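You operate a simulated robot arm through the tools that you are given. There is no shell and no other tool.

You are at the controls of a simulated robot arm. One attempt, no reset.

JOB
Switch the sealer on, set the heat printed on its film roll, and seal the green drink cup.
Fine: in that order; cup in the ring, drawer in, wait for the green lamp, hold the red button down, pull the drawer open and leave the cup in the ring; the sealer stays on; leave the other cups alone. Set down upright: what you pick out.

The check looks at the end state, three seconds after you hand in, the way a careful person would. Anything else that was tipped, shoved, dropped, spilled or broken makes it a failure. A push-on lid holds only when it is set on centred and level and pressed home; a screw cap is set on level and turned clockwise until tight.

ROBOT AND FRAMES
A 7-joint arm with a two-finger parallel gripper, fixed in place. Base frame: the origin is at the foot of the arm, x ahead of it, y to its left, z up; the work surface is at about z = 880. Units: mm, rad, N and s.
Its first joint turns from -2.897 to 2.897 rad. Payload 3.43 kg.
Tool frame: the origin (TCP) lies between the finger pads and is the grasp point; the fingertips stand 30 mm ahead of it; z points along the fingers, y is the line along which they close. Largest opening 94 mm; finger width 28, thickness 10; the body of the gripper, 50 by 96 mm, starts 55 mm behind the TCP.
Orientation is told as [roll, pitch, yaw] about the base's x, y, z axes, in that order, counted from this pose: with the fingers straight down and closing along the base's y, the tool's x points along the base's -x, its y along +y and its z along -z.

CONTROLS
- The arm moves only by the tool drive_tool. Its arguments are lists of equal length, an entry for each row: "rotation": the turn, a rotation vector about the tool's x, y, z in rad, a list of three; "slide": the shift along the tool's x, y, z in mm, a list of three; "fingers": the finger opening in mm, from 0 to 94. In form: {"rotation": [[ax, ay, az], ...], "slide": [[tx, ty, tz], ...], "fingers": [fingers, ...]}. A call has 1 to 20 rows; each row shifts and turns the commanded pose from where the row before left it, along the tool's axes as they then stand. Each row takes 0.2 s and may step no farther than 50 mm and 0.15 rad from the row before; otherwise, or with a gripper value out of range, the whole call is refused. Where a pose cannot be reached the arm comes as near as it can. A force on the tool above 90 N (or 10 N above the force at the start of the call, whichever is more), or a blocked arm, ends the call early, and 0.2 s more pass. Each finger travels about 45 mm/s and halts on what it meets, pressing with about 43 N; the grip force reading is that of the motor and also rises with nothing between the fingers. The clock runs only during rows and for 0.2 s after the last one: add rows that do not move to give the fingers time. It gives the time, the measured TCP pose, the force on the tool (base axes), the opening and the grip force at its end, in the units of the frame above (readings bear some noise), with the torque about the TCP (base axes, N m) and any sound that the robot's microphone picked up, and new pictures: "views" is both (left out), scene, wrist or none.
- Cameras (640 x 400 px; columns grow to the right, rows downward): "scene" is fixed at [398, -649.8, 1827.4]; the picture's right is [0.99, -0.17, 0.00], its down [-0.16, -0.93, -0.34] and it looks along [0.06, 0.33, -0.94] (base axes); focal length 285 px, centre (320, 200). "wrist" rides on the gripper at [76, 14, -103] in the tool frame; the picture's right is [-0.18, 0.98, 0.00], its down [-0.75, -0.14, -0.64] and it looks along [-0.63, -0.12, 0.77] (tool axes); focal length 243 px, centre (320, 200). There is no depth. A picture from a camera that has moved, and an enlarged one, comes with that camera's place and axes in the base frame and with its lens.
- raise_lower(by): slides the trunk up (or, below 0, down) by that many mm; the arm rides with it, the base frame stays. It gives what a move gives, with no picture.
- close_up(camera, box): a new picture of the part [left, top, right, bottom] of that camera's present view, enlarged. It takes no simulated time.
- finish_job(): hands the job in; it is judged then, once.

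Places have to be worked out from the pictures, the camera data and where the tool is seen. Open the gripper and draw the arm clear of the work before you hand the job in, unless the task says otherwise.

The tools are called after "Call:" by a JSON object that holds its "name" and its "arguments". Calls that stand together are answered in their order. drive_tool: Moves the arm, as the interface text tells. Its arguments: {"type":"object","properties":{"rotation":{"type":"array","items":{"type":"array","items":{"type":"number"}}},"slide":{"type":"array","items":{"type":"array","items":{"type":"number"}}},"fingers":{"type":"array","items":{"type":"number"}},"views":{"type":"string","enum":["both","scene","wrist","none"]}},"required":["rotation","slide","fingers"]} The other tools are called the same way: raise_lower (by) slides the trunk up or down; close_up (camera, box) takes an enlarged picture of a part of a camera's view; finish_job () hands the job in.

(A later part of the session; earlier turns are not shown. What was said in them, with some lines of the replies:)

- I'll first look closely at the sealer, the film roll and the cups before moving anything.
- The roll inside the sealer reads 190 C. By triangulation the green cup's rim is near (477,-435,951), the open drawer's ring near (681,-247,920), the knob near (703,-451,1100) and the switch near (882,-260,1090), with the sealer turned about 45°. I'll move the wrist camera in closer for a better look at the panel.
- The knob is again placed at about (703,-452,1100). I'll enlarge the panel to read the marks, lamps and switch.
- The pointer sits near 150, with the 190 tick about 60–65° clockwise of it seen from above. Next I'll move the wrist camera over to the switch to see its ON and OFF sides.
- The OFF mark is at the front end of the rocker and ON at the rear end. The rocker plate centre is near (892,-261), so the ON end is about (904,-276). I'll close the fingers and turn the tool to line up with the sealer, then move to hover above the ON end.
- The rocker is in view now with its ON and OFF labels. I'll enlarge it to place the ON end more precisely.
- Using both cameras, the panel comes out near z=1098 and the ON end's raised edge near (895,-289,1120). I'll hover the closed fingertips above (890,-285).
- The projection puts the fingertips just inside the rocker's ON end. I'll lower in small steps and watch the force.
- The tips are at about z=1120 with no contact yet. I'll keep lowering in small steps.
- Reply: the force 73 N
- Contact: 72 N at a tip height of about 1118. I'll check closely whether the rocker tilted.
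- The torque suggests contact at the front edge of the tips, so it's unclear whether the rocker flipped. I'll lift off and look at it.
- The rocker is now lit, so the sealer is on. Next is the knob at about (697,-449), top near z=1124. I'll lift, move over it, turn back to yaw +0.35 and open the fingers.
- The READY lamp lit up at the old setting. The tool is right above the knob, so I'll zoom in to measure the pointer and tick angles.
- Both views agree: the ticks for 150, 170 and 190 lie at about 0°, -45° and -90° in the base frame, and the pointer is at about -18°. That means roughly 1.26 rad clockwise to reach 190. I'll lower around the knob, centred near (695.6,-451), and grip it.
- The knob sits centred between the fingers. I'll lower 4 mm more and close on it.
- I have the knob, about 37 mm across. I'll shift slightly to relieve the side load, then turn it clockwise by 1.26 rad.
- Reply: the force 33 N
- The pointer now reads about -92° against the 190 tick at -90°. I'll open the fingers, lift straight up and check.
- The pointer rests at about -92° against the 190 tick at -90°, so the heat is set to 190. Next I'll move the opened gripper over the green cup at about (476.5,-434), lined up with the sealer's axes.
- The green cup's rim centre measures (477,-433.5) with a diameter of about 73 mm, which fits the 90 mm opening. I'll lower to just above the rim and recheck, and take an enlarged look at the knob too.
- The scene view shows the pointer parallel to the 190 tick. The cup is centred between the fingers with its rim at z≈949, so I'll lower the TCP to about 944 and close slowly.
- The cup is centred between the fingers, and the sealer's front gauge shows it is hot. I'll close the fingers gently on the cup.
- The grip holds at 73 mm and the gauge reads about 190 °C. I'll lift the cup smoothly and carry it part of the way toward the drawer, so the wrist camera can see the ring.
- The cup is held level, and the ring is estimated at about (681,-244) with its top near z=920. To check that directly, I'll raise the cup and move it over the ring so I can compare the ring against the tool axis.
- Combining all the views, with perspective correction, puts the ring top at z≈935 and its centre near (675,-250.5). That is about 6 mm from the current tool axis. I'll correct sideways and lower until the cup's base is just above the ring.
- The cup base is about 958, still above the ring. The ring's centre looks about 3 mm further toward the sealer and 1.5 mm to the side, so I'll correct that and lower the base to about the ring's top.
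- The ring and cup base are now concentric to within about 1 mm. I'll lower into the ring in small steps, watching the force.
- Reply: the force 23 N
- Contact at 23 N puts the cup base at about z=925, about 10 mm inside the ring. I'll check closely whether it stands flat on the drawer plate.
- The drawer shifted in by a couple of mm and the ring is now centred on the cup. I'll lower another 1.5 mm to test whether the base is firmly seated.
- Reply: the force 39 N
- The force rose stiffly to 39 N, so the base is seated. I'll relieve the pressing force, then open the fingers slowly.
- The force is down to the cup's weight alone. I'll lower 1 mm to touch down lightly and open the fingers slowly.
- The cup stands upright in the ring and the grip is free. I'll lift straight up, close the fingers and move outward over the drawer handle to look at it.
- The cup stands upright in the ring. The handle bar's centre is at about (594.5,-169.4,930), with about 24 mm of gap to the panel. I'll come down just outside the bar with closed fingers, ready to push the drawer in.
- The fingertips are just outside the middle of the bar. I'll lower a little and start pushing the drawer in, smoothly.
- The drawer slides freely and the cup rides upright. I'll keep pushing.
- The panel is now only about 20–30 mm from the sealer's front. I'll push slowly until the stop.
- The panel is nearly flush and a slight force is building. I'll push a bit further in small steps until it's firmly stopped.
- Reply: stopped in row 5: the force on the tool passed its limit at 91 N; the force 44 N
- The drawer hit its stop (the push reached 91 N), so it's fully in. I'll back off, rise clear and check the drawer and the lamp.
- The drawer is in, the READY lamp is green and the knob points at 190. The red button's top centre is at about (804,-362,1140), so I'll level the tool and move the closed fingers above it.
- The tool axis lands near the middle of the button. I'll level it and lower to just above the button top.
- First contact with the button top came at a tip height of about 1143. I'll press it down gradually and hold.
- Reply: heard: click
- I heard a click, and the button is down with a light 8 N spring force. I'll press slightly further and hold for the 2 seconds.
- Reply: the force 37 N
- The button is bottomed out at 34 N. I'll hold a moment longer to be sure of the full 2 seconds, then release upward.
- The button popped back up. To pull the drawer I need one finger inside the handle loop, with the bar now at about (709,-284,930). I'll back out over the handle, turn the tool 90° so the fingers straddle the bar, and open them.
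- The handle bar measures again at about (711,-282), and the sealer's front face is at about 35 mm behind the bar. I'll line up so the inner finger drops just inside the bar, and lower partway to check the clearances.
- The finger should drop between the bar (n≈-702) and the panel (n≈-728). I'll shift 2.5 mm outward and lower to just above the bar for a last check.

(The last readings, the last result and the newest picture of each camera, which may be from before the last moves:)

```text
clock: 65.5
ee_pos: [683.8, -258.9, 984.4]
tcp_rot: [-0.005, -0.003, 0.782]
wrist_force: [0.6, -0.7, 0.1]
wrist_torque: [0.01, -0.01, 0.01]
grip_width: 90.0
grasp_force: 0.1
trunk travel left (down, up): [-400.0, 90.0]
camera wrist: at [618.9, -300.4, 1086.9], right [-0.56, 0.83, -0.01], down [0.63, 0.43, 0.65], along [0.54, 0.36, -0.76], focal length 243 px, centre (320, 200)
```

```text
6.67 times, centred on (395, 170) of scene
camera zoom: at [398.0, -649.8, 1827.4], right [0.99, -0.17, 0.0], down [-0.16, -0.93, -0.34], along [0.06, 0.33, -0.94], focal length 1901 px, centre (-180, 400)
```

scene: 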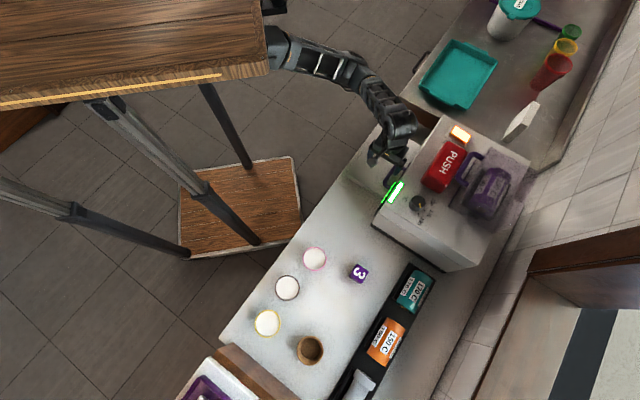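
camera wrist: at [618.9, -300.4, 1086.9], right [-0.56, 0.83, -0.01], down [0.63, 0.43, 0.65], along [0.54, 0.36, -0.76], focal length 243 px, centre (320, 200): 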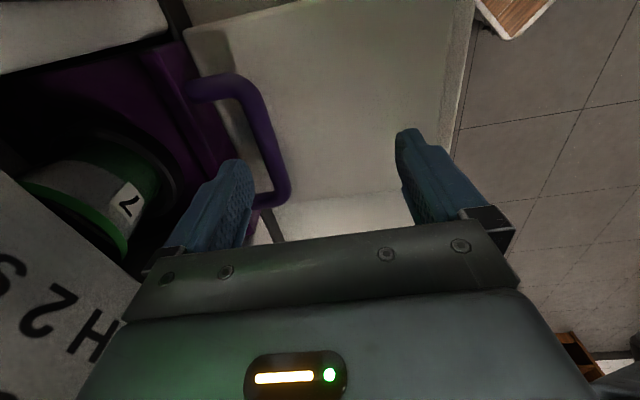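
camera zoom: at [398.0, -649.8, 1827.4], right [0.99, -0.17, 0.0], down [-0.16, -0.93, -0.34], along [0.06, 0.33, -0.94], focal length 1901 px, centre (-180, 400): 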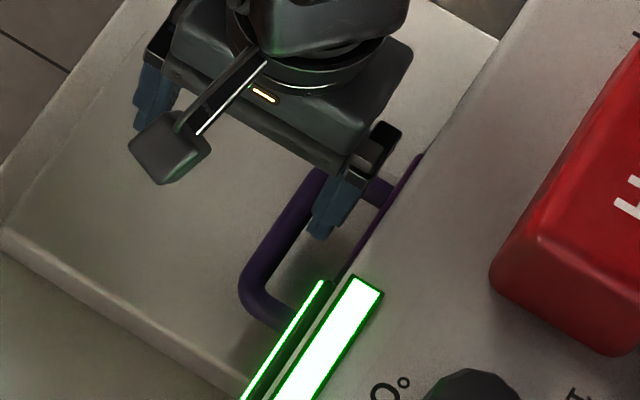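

The projection shows about 4–5 mm of clearance on each side of the finger inside the loop. I'll lower it in.

Call:
{"name": "drive_tool", "arguments": {"rotation": [[0, 0, 0], [0, 0, 0], [0, 0, 0], [0, 0, 0], [0, 0, 0]], "slide": [[0, 0, 10], [0, 0, 10], [0, 0, 8], [0, 0, 7], [0, 0, 0]], "fingers": [90, 90, 90, 90, 90], "views": "both"}}

Call:
{"name": "close_up", "arguments": {"camera": "wrist", "box": [140, 60, 340, 240]}}

Call:
{"name": "close_up", "arguments": {"camera": "scene", "box": [360, 140, 430, 200]}}

```text
clock: 66.7
ee_pos: [683.6, -256.9, 948.3]
tcp_rot: [-0.005, -0.002, 0.785]
wrist_force: [0.2, -0.6, -0.2]
wrist_torque: [-0.02, -0.01, -0.03]
grip_width: 89.9
grasp_force: 0.1
trunk travel left (down, up): [-400.0, 90.0]
camera wrist: at [618.7, -299.8, 1051.9], right [-0.56, 0.83, -0.01], down [0.63, 0.43, 0.65], along [0.54, 0.36, -0.76], focal length 243 px, centre (320, 200)
```

scene: 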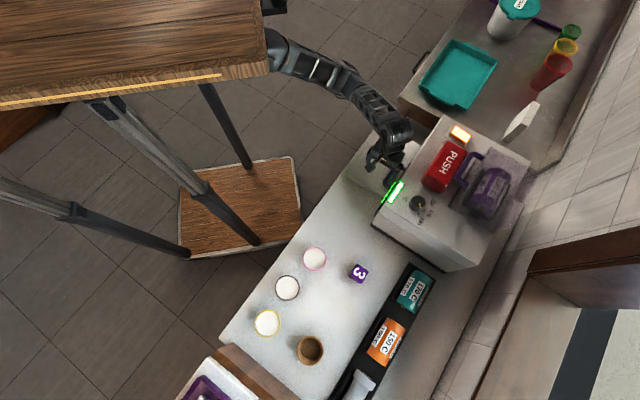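
wrist: 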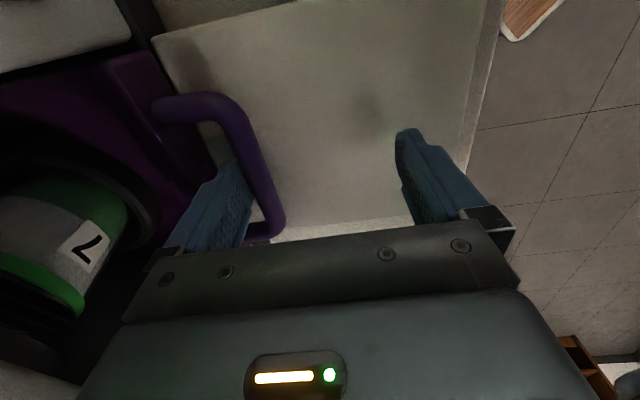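

```text
2.22 times, centred on (240, 150) of wrist
camera zoom: at [618.7, -299.8, 1051.9], right [-0.56, 0.83, -0.01], down [0.63, 0.43, 0.65], along [0.54, 0.36, -0.76], focal length 539 px, centre (498, 311)
```

zoom: 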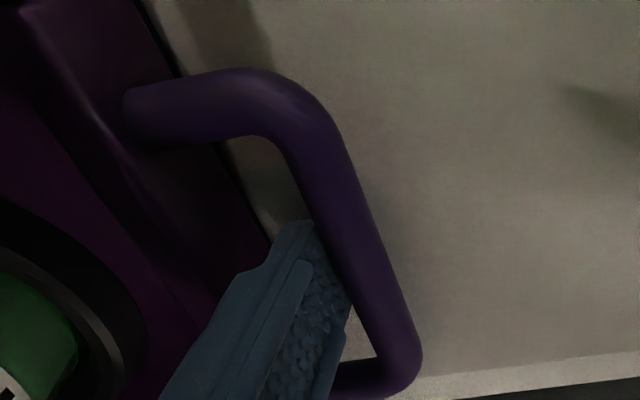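

```text
6.67 times, centred on (395, 170) of scene
camera zoom: at [398.0, -649.8, 1827.4], right [0.99, -0.17, 0.0], down [-0.16, -0.93, -0.34], along [0.06, 0.33, -0.94], focal length 1901 px, centre (-180, 400)
```

zoom: 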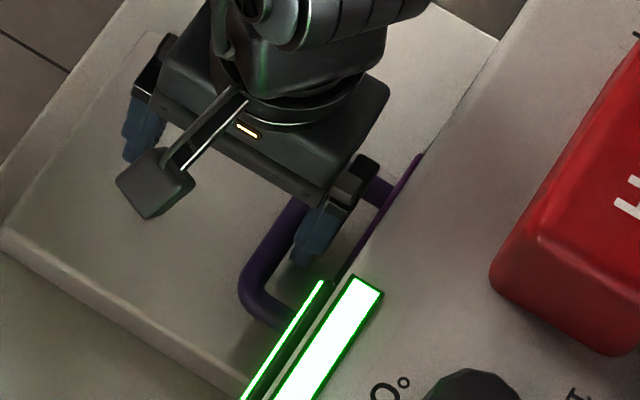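

The finger is inside the loop with no contact force. I'll pull the drawer outward, gently and smoothly.

Call:
{"name": "drive_tool", "arguments": {"rotation": [[0, 0, 0], [0, 0, 0], [0, 0, 0], [0, 0, 0], [0, 0, 0], [0, 0, 0], [0, 0, 0], [0, 0, 0], [0, 0, 0], [0, 0, 0], [0, 0, 0], [0, 0, 0]], "slide": [[0, 2, 0], [0, 2, 0], [0, 2, 0], [0, 3, 0], [0, 5, 0], [0, 7, 0], [0, 8, 0], [0, 9, 0], [0, 9, 0], [0, 7, 0], [0, 5, 0], [0, 3, 0]], "fingers": [90, 90, 90, 90, 90, 90, 90, 90, 90, 90, 90, 90], "views": "both"}}

Call:
{"name": "close_up", "arguments": {"camera": "wrist", "box": [0, 20, 340, 240]}}

Call:
{"name": "close_up", "arguments": {"camera": "scene", "box": [340, 130, 440, 220]}}

```text
clock: 69.3
ee_pos: [639.8, -212.2, 948.1]
tcp_rot: [-0.005, -0.004, 0.785]
wrist_force: [0.9, 0.0, -0.4]
wrist_torque: [-0.01, 0.0, 0.03]
grip_width: 90.3
grasp_force: 0.1
trunk travel left (down, up): [-400.0, 90.0]
camera wrist: at [575.0, -255.4, 1051.6], right [-0.56, 0.83, -0.01], down [0.63, 0.43, 0.65], along [0.54, 0.36, -0.76], focal length 243 px, centre (320, 200)
```

scene: 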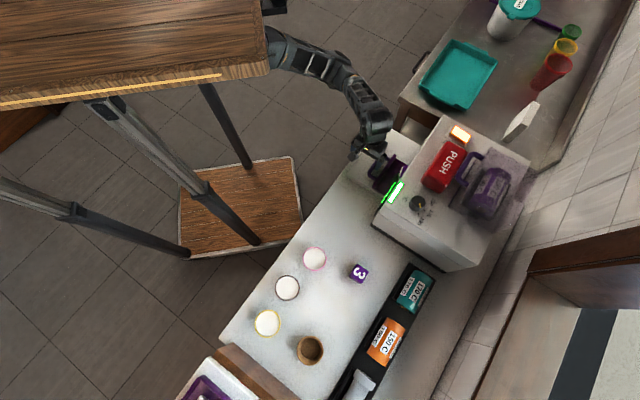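
wrist: 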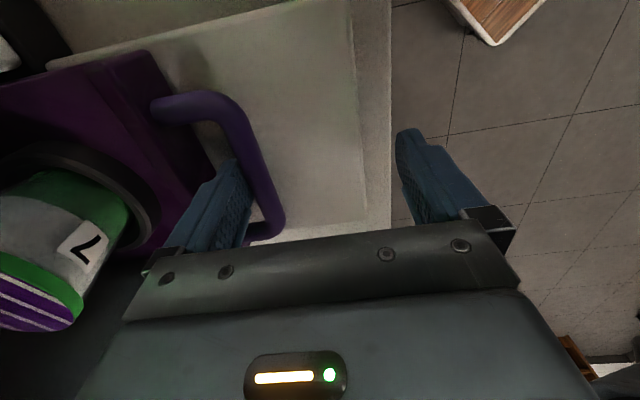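

```text
1.82 times, centred on (170, 130) of wrist
camera zoom: at [575.0, -255.4, 1051.6], right [-0.56, 0.83, -0.01], down [0.63, 0.43, 0.65], along [0.54, 0.36, -0.76], focal length 441 px, centre (593, 327)
```

zoom: 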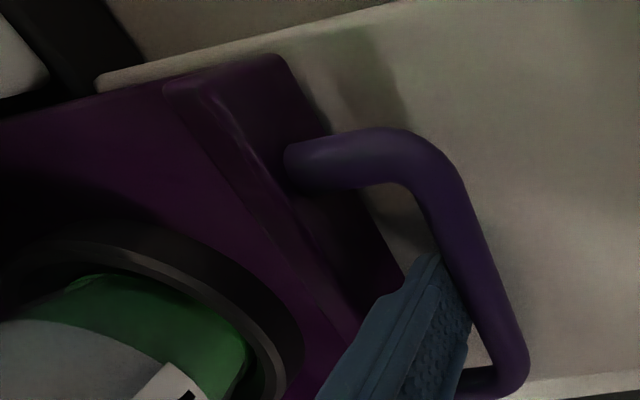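

```text
4.44 times, centred on (390, 175) of scene
camera zoom: at [398.0, -649.8, 1827.4], right [0.99, -0.17, 0.0], down [-0.16, -0.93, -0.34], along [0.06, 0.33, -0.94], focal length 1267 px, centre (9, 311)
```

zoom: 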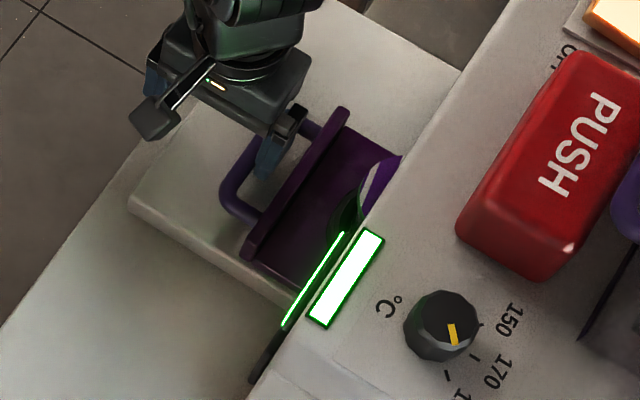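

The cup now carries a purple film seal. I'll keep pulling the drawer to its fully open position.

Call:
{"name": "drive_tool", "arguments": {"rotation": [[0, 0, 0], [0, 0, 0], [0, 0, 0], [0, 0, 0], [0, 0, 0], [0, 0, 0], [0, 0, 0], [0, 0, 0], [0, 0, 0], [0, 0, 0], [0, 0, 0], [0, 0, 0], [0, 0, 0]], "slide": [[0, 2, 0], [0, 4, 0], [0, 6, 0], [0, 8, 0], [0, 9, 0], [0, 10, 0], [0, 10, 0], [0, 10, 0], [0, 9, 0], [0, 8, 0], [0, 7, 0], [0, 5, 0], [0, 3, 0]], "fingers": [90, 90, 90, 90, 90, 90, 90, 90, 90, 90, 90, 90, 90], "views": "both"}}

Call:
{"name": "close_up", "arguments": {"camera": "wrist", "box": [0, 20, 340, 240]}}

Call:
{"name": "close_up", "arguments": {"camera": "scene", "box": [330, 120, 430, 210]}}

```text
clock: 72.1
ee_pos: [574.8, -148.7, 948.2]
tcp_rot: [-0.004, -0.003, 0.783]
wrist_force: [0.1, -0.2, 0.5]
wrist_torque: [-0.01, 0.01, 0.02]
grip_width: 90.2
grasp_force: 0.5
trunk travel left (down, up): [-400.0, 90.0]
camera wrist: at [510.3, -191.3, 1051.0], right [-0.56, 0.83, -0.01], down [0.63, 0.43, 0.65], along [0.54, 0.36, -0.76], focal length 243 px, centre (320, 200)
```

scene: 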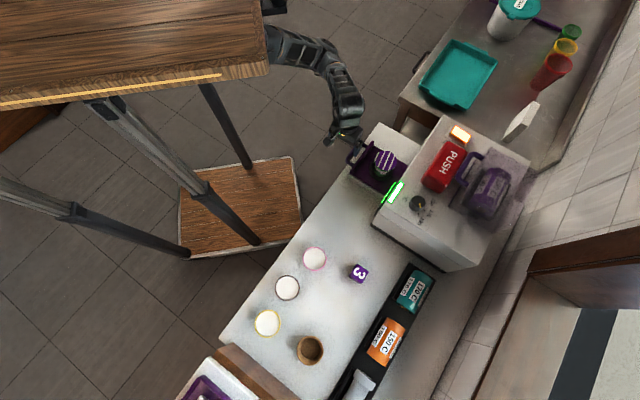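
wrist: 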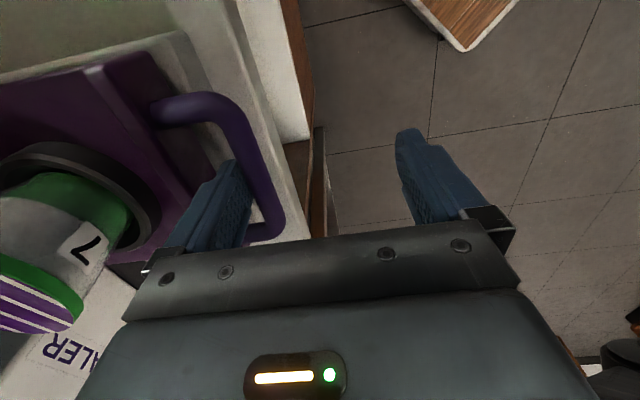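

```text
1.82 times, centred on (170, 130) of wrist
camera zoom: at [510.3, -191.3, 1051.0], right [-0.56, 0.83, -0.01], down [0.63, 0.43, 0.65], along [0.54, 0.36, -0.76], focal length 441 px, centre (593, 327)
```

zoom: 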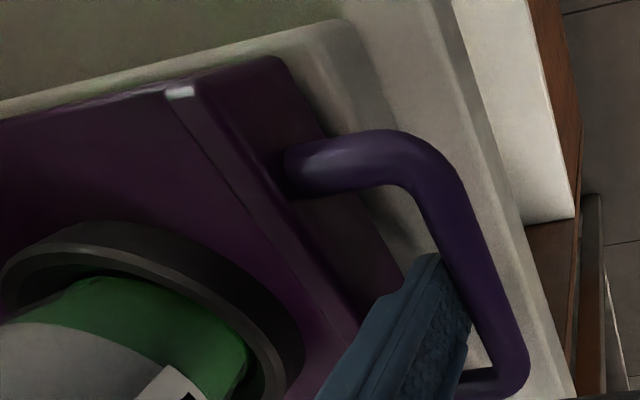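

```text
4.44 times, centred on (380, 165) of scene
camera zoom: at [398.0, -649.8, 1827.4], right [0.99, -0.17, 0.0], down [-0.16, -0.93, -0.34], along [0.06, 0.33, -0.94], focal length 1267 px, centre (53, 356)
```

zoom: 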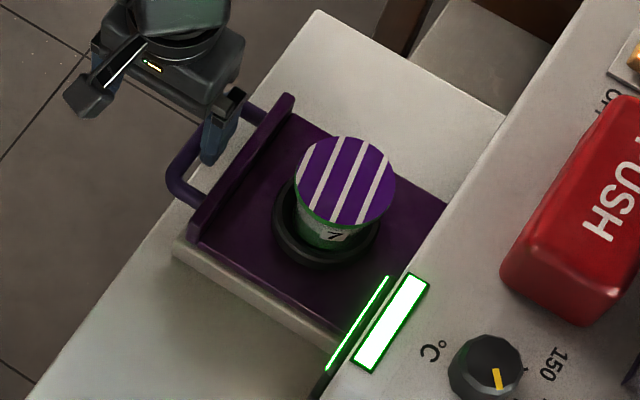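

The film sits on the cup and the drawer is within about 10 mm of its original open position. I'll pull the last bit carefully.

Call:
{"name": "drive_tool", "arguments": {"rotation": [[0, 0, 0], [0, 0, 0], [0, 0, 0], [0, 0, 0], [0, 0, 0]], "slide": [[0, 2, 0], [0, 3, 0], [0, 3, 0], [0, 2, 0], [0, 0, 0]], "fingers": [90, 90, 90, 90, 90], "views": "both"}}

Call:
{"name": "close_up", "arguments": {"camera": "scene", "box": [330, 120, 430, 210]}}

```text
clock: 73.3
ee_pos: [568.9, -141.3, 948.9]
tcp_rot: [-0.008, -0.005, 0.783]
wrist_force: [0.4, -1.0, 1.2]
wrist_torque: [-0.01, -0.04, -0.01]
grip_width: 90.5
grasp_force: 0.1
trunk travel left (down, up): [-400.0, 90.0]
camera wrist: at [504.4, -183.7, 1051.1], right [-0.56, 0.83, -0.01], down [0.63, 0.43, 0.65], along [0.54, 0.36, -0.76], focal length 243 px, centre (320, 200)
```

scene: 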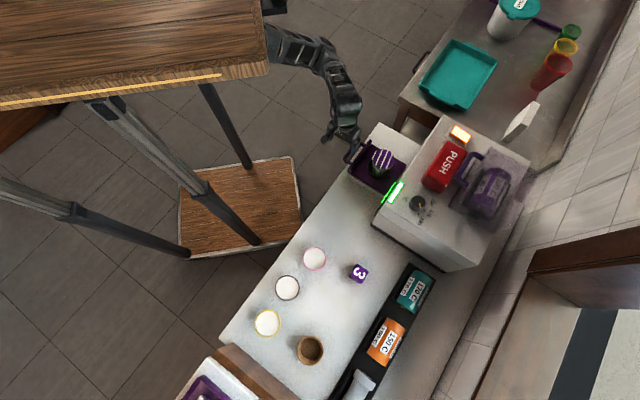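
wrist: 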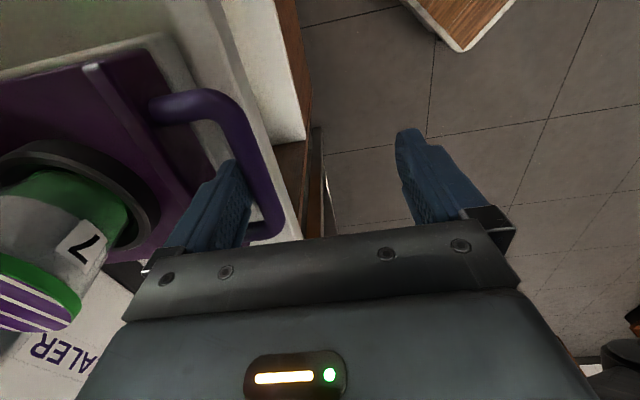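

```text
4.44 times, centred on (380, 165) of scene
camera zoom: at [398.0, -649.8, 1827.4], right [0.99, -0.17, 0.0], down [-0.16, -0.93, -0.34], along [0.06, 0.33, -0.94], focal length 1267 px, centre (53, 356)
```

zoom: 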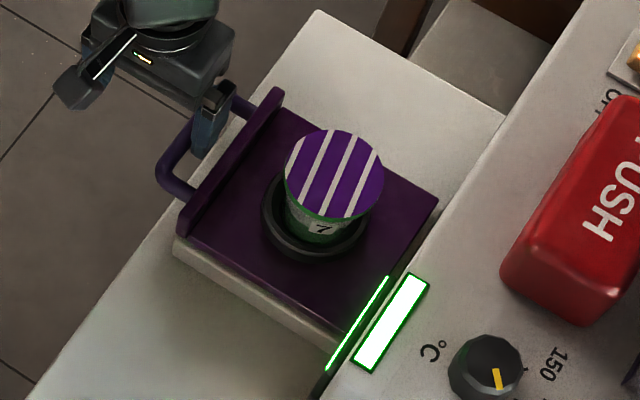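

The drawer is back where it was before I pushed it. I'll pull 3 mm more to recover the initial nudge, then back the finger off the bar and lift out.

Call:
{"name": "drive_tool", "arguments": {"rotation": [[0, 0, 0], [0, 0, 0], [0, 0, 0]], "slide": [[0, 1.5, 0], [0, 1.5, 0], [0, 0, 0]], "fingers": [90, 90, 90], "views": "none"}}

```text
clock: 74.1
ee_pos: [567.4, -138.2, 947.3]
tcp_rot: [-0.009, -0.003, 0.782]
wrist_force: [0.2, -0.9, -0.4]
wrist_torque: [-0.02, 0.0, 0.01]
grip_width: 90.1
grasp_force: 0.4
trunk travel left (down, up): [-400.0, 90.0]
```

There's no resistance and the drawer is fully out. I'll move the finger to mid-gap, lift straight up out of the loop and go clear.

Call:
{"name": "drive_tool", "arguments": {"rotation": [[0, 0, 0], [0, 0, 0], [0, 0, 0], [0, 0, 0], [0, 0, 0], [0, 0, 0], [0, 0, 0], [0, 0, 0]], "slide": [[0, -4, 0], [0, 0, -10], [0, 0, -20], [0, 0, -30], [0, 0, -45], [0, 0, -45], [0, 0, -45], [0, 0, -45]], "fingers": [90, 90, 90, 90, 90, 90, 90, 90], "views": "both"}}

Call:
{"name": "close_up", "arguments": {"camera": "scene", "box": [330, 110, 490, 230]}}

Call:
{"name": "close_up", "arguments": {"camera": "wrist", "box": [0, 0, 400, 240]}}

```text
clock: 75.9
ee_pos: [566.8, -142.3, 1188.0]
tcp_rot: [-0.004, -0.004, 0.782]
wrist_force: [-0.2, -0.3, 0.0]
wrist_torque: [0.01, 0.05, 0.03]
grip_width: 89.9
grasp_force: 0.1
trunk travel left (down, up): [-400.0, 90.0]
camera wrist: at [502.0, -185.0, 1290.8], right [-0.56, 0.83, -0.01], down [0.63, 0.43, 0.65], along [0.54, 0.36, -0.76], focal length 243 px, centre (320, 200)
```

scene: 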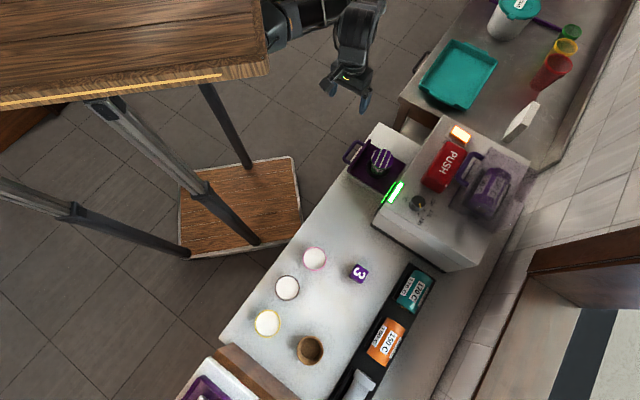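
wrist: 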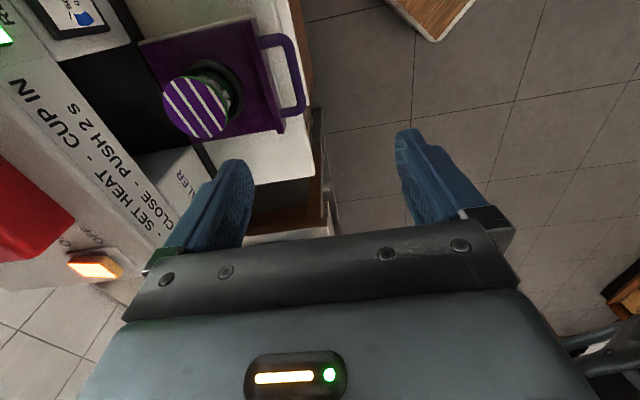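

```text
3.33 times, centred on (410, 170) of scene
camera zoom: at [398.0, -649.8, 1827.4], right [0.99, -0.17, 0.0], down [-0.16, -0.93, -0.34], along [0.06, 0.33, -0.94], focal length 950 px, centre (20, 300)
```

zoom: 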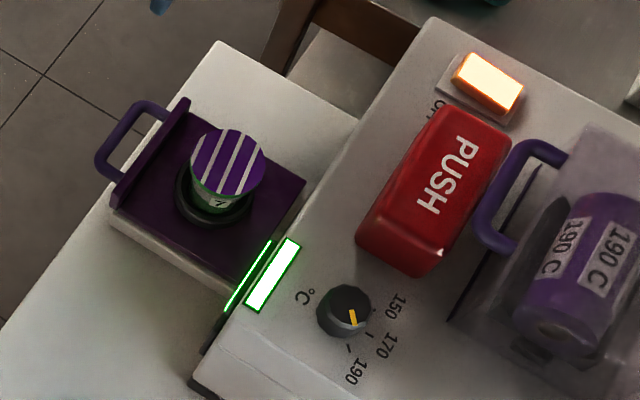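

```text
1.60 times, centred on (200, 120) of wrist
camera zoom: at [502.0, -185.0, 1290.8], right [-0.56, 0.83, -0.01], down [0.63, 0.43, 0.65], along [0.54, 0.36, -0.76], focal length 388 px, centre (512, 328)
```

zoom: 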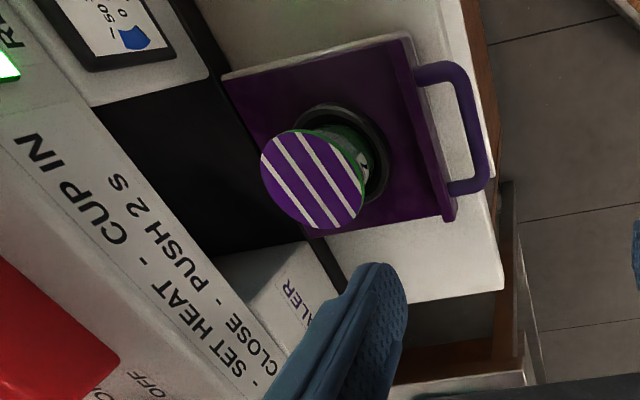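

The cup is sealed with the purple film and upright in the ring. The drawer is open, the sealer is on at 190, and the other cups are undisturbed. I'll raise the arm further clear before handing in.

Call:
{"name": "drive_tool", "arguments": {"rotation": [[0, 0, 0], [0, 0, 0], [0, 0, 0], [0, 0, 0], [0, 0, 0]], "slide": [[0, 0, -40], [0, 0, -40], [0, 0, -40], [0, 0, -30], [0, 0, 0]], "fingers": [94, 94, 94, 94, 94], "views": "both"}}

```text
clock: 77.1
ee_pos: [559.3, -153.0, 1338.6]
tcp_rot: [-0.006, -0.006, 0.742]
wrist_force: [0.0, 0.2, -0.1]
wrist_torque: [0.03, 0.0, -0.02]
grip_width: 94.1
grasp_force: 0.1
trunk travel left (down, up): [-400.0, 90.0]
camera wrist: at [493.1, -193.7, 1442.0], right [-0.53, 0.85, -0.01], down [0.65, 0.41, 0.65], along [0.55, 0.34, -0.76], focal length 243 px, centre (320, 200)
```

scene: 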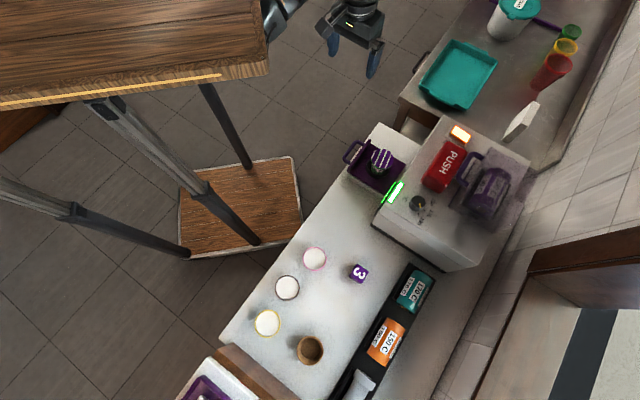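
wrist: 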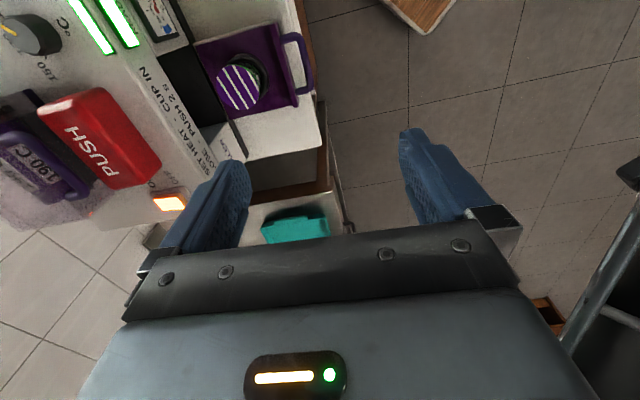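

The arm is clear with the gripper open. The scene shows the sealed green cup upright in the ring, the drawer open, the sealer on at 190, and everything else in place, so I'm handing in the job.

Call:
{"name": "finish_job", "arguments": {}}

```text
The job is handed in.
```

The green cup is sealed with the purple film and standing upright in the ring. The drawer is pulled open and the sealer is still on. I've handed the job in, but the tool gave no pass or fail result.

- **Heat:** the roll in the sealer read 190 C, so I turned the knob there. The pointer lined up with the 190 tick to within about 2°.
- **Seal:** the green lamp was lit before I pressed the red button. I heard a click and held the button down for about 3 seconds.
- **Drawer:** it went in to its stop and came back out to about where it started.
- **Other cups:** the last pictures show them where they were, with nothing tipped or spilled.
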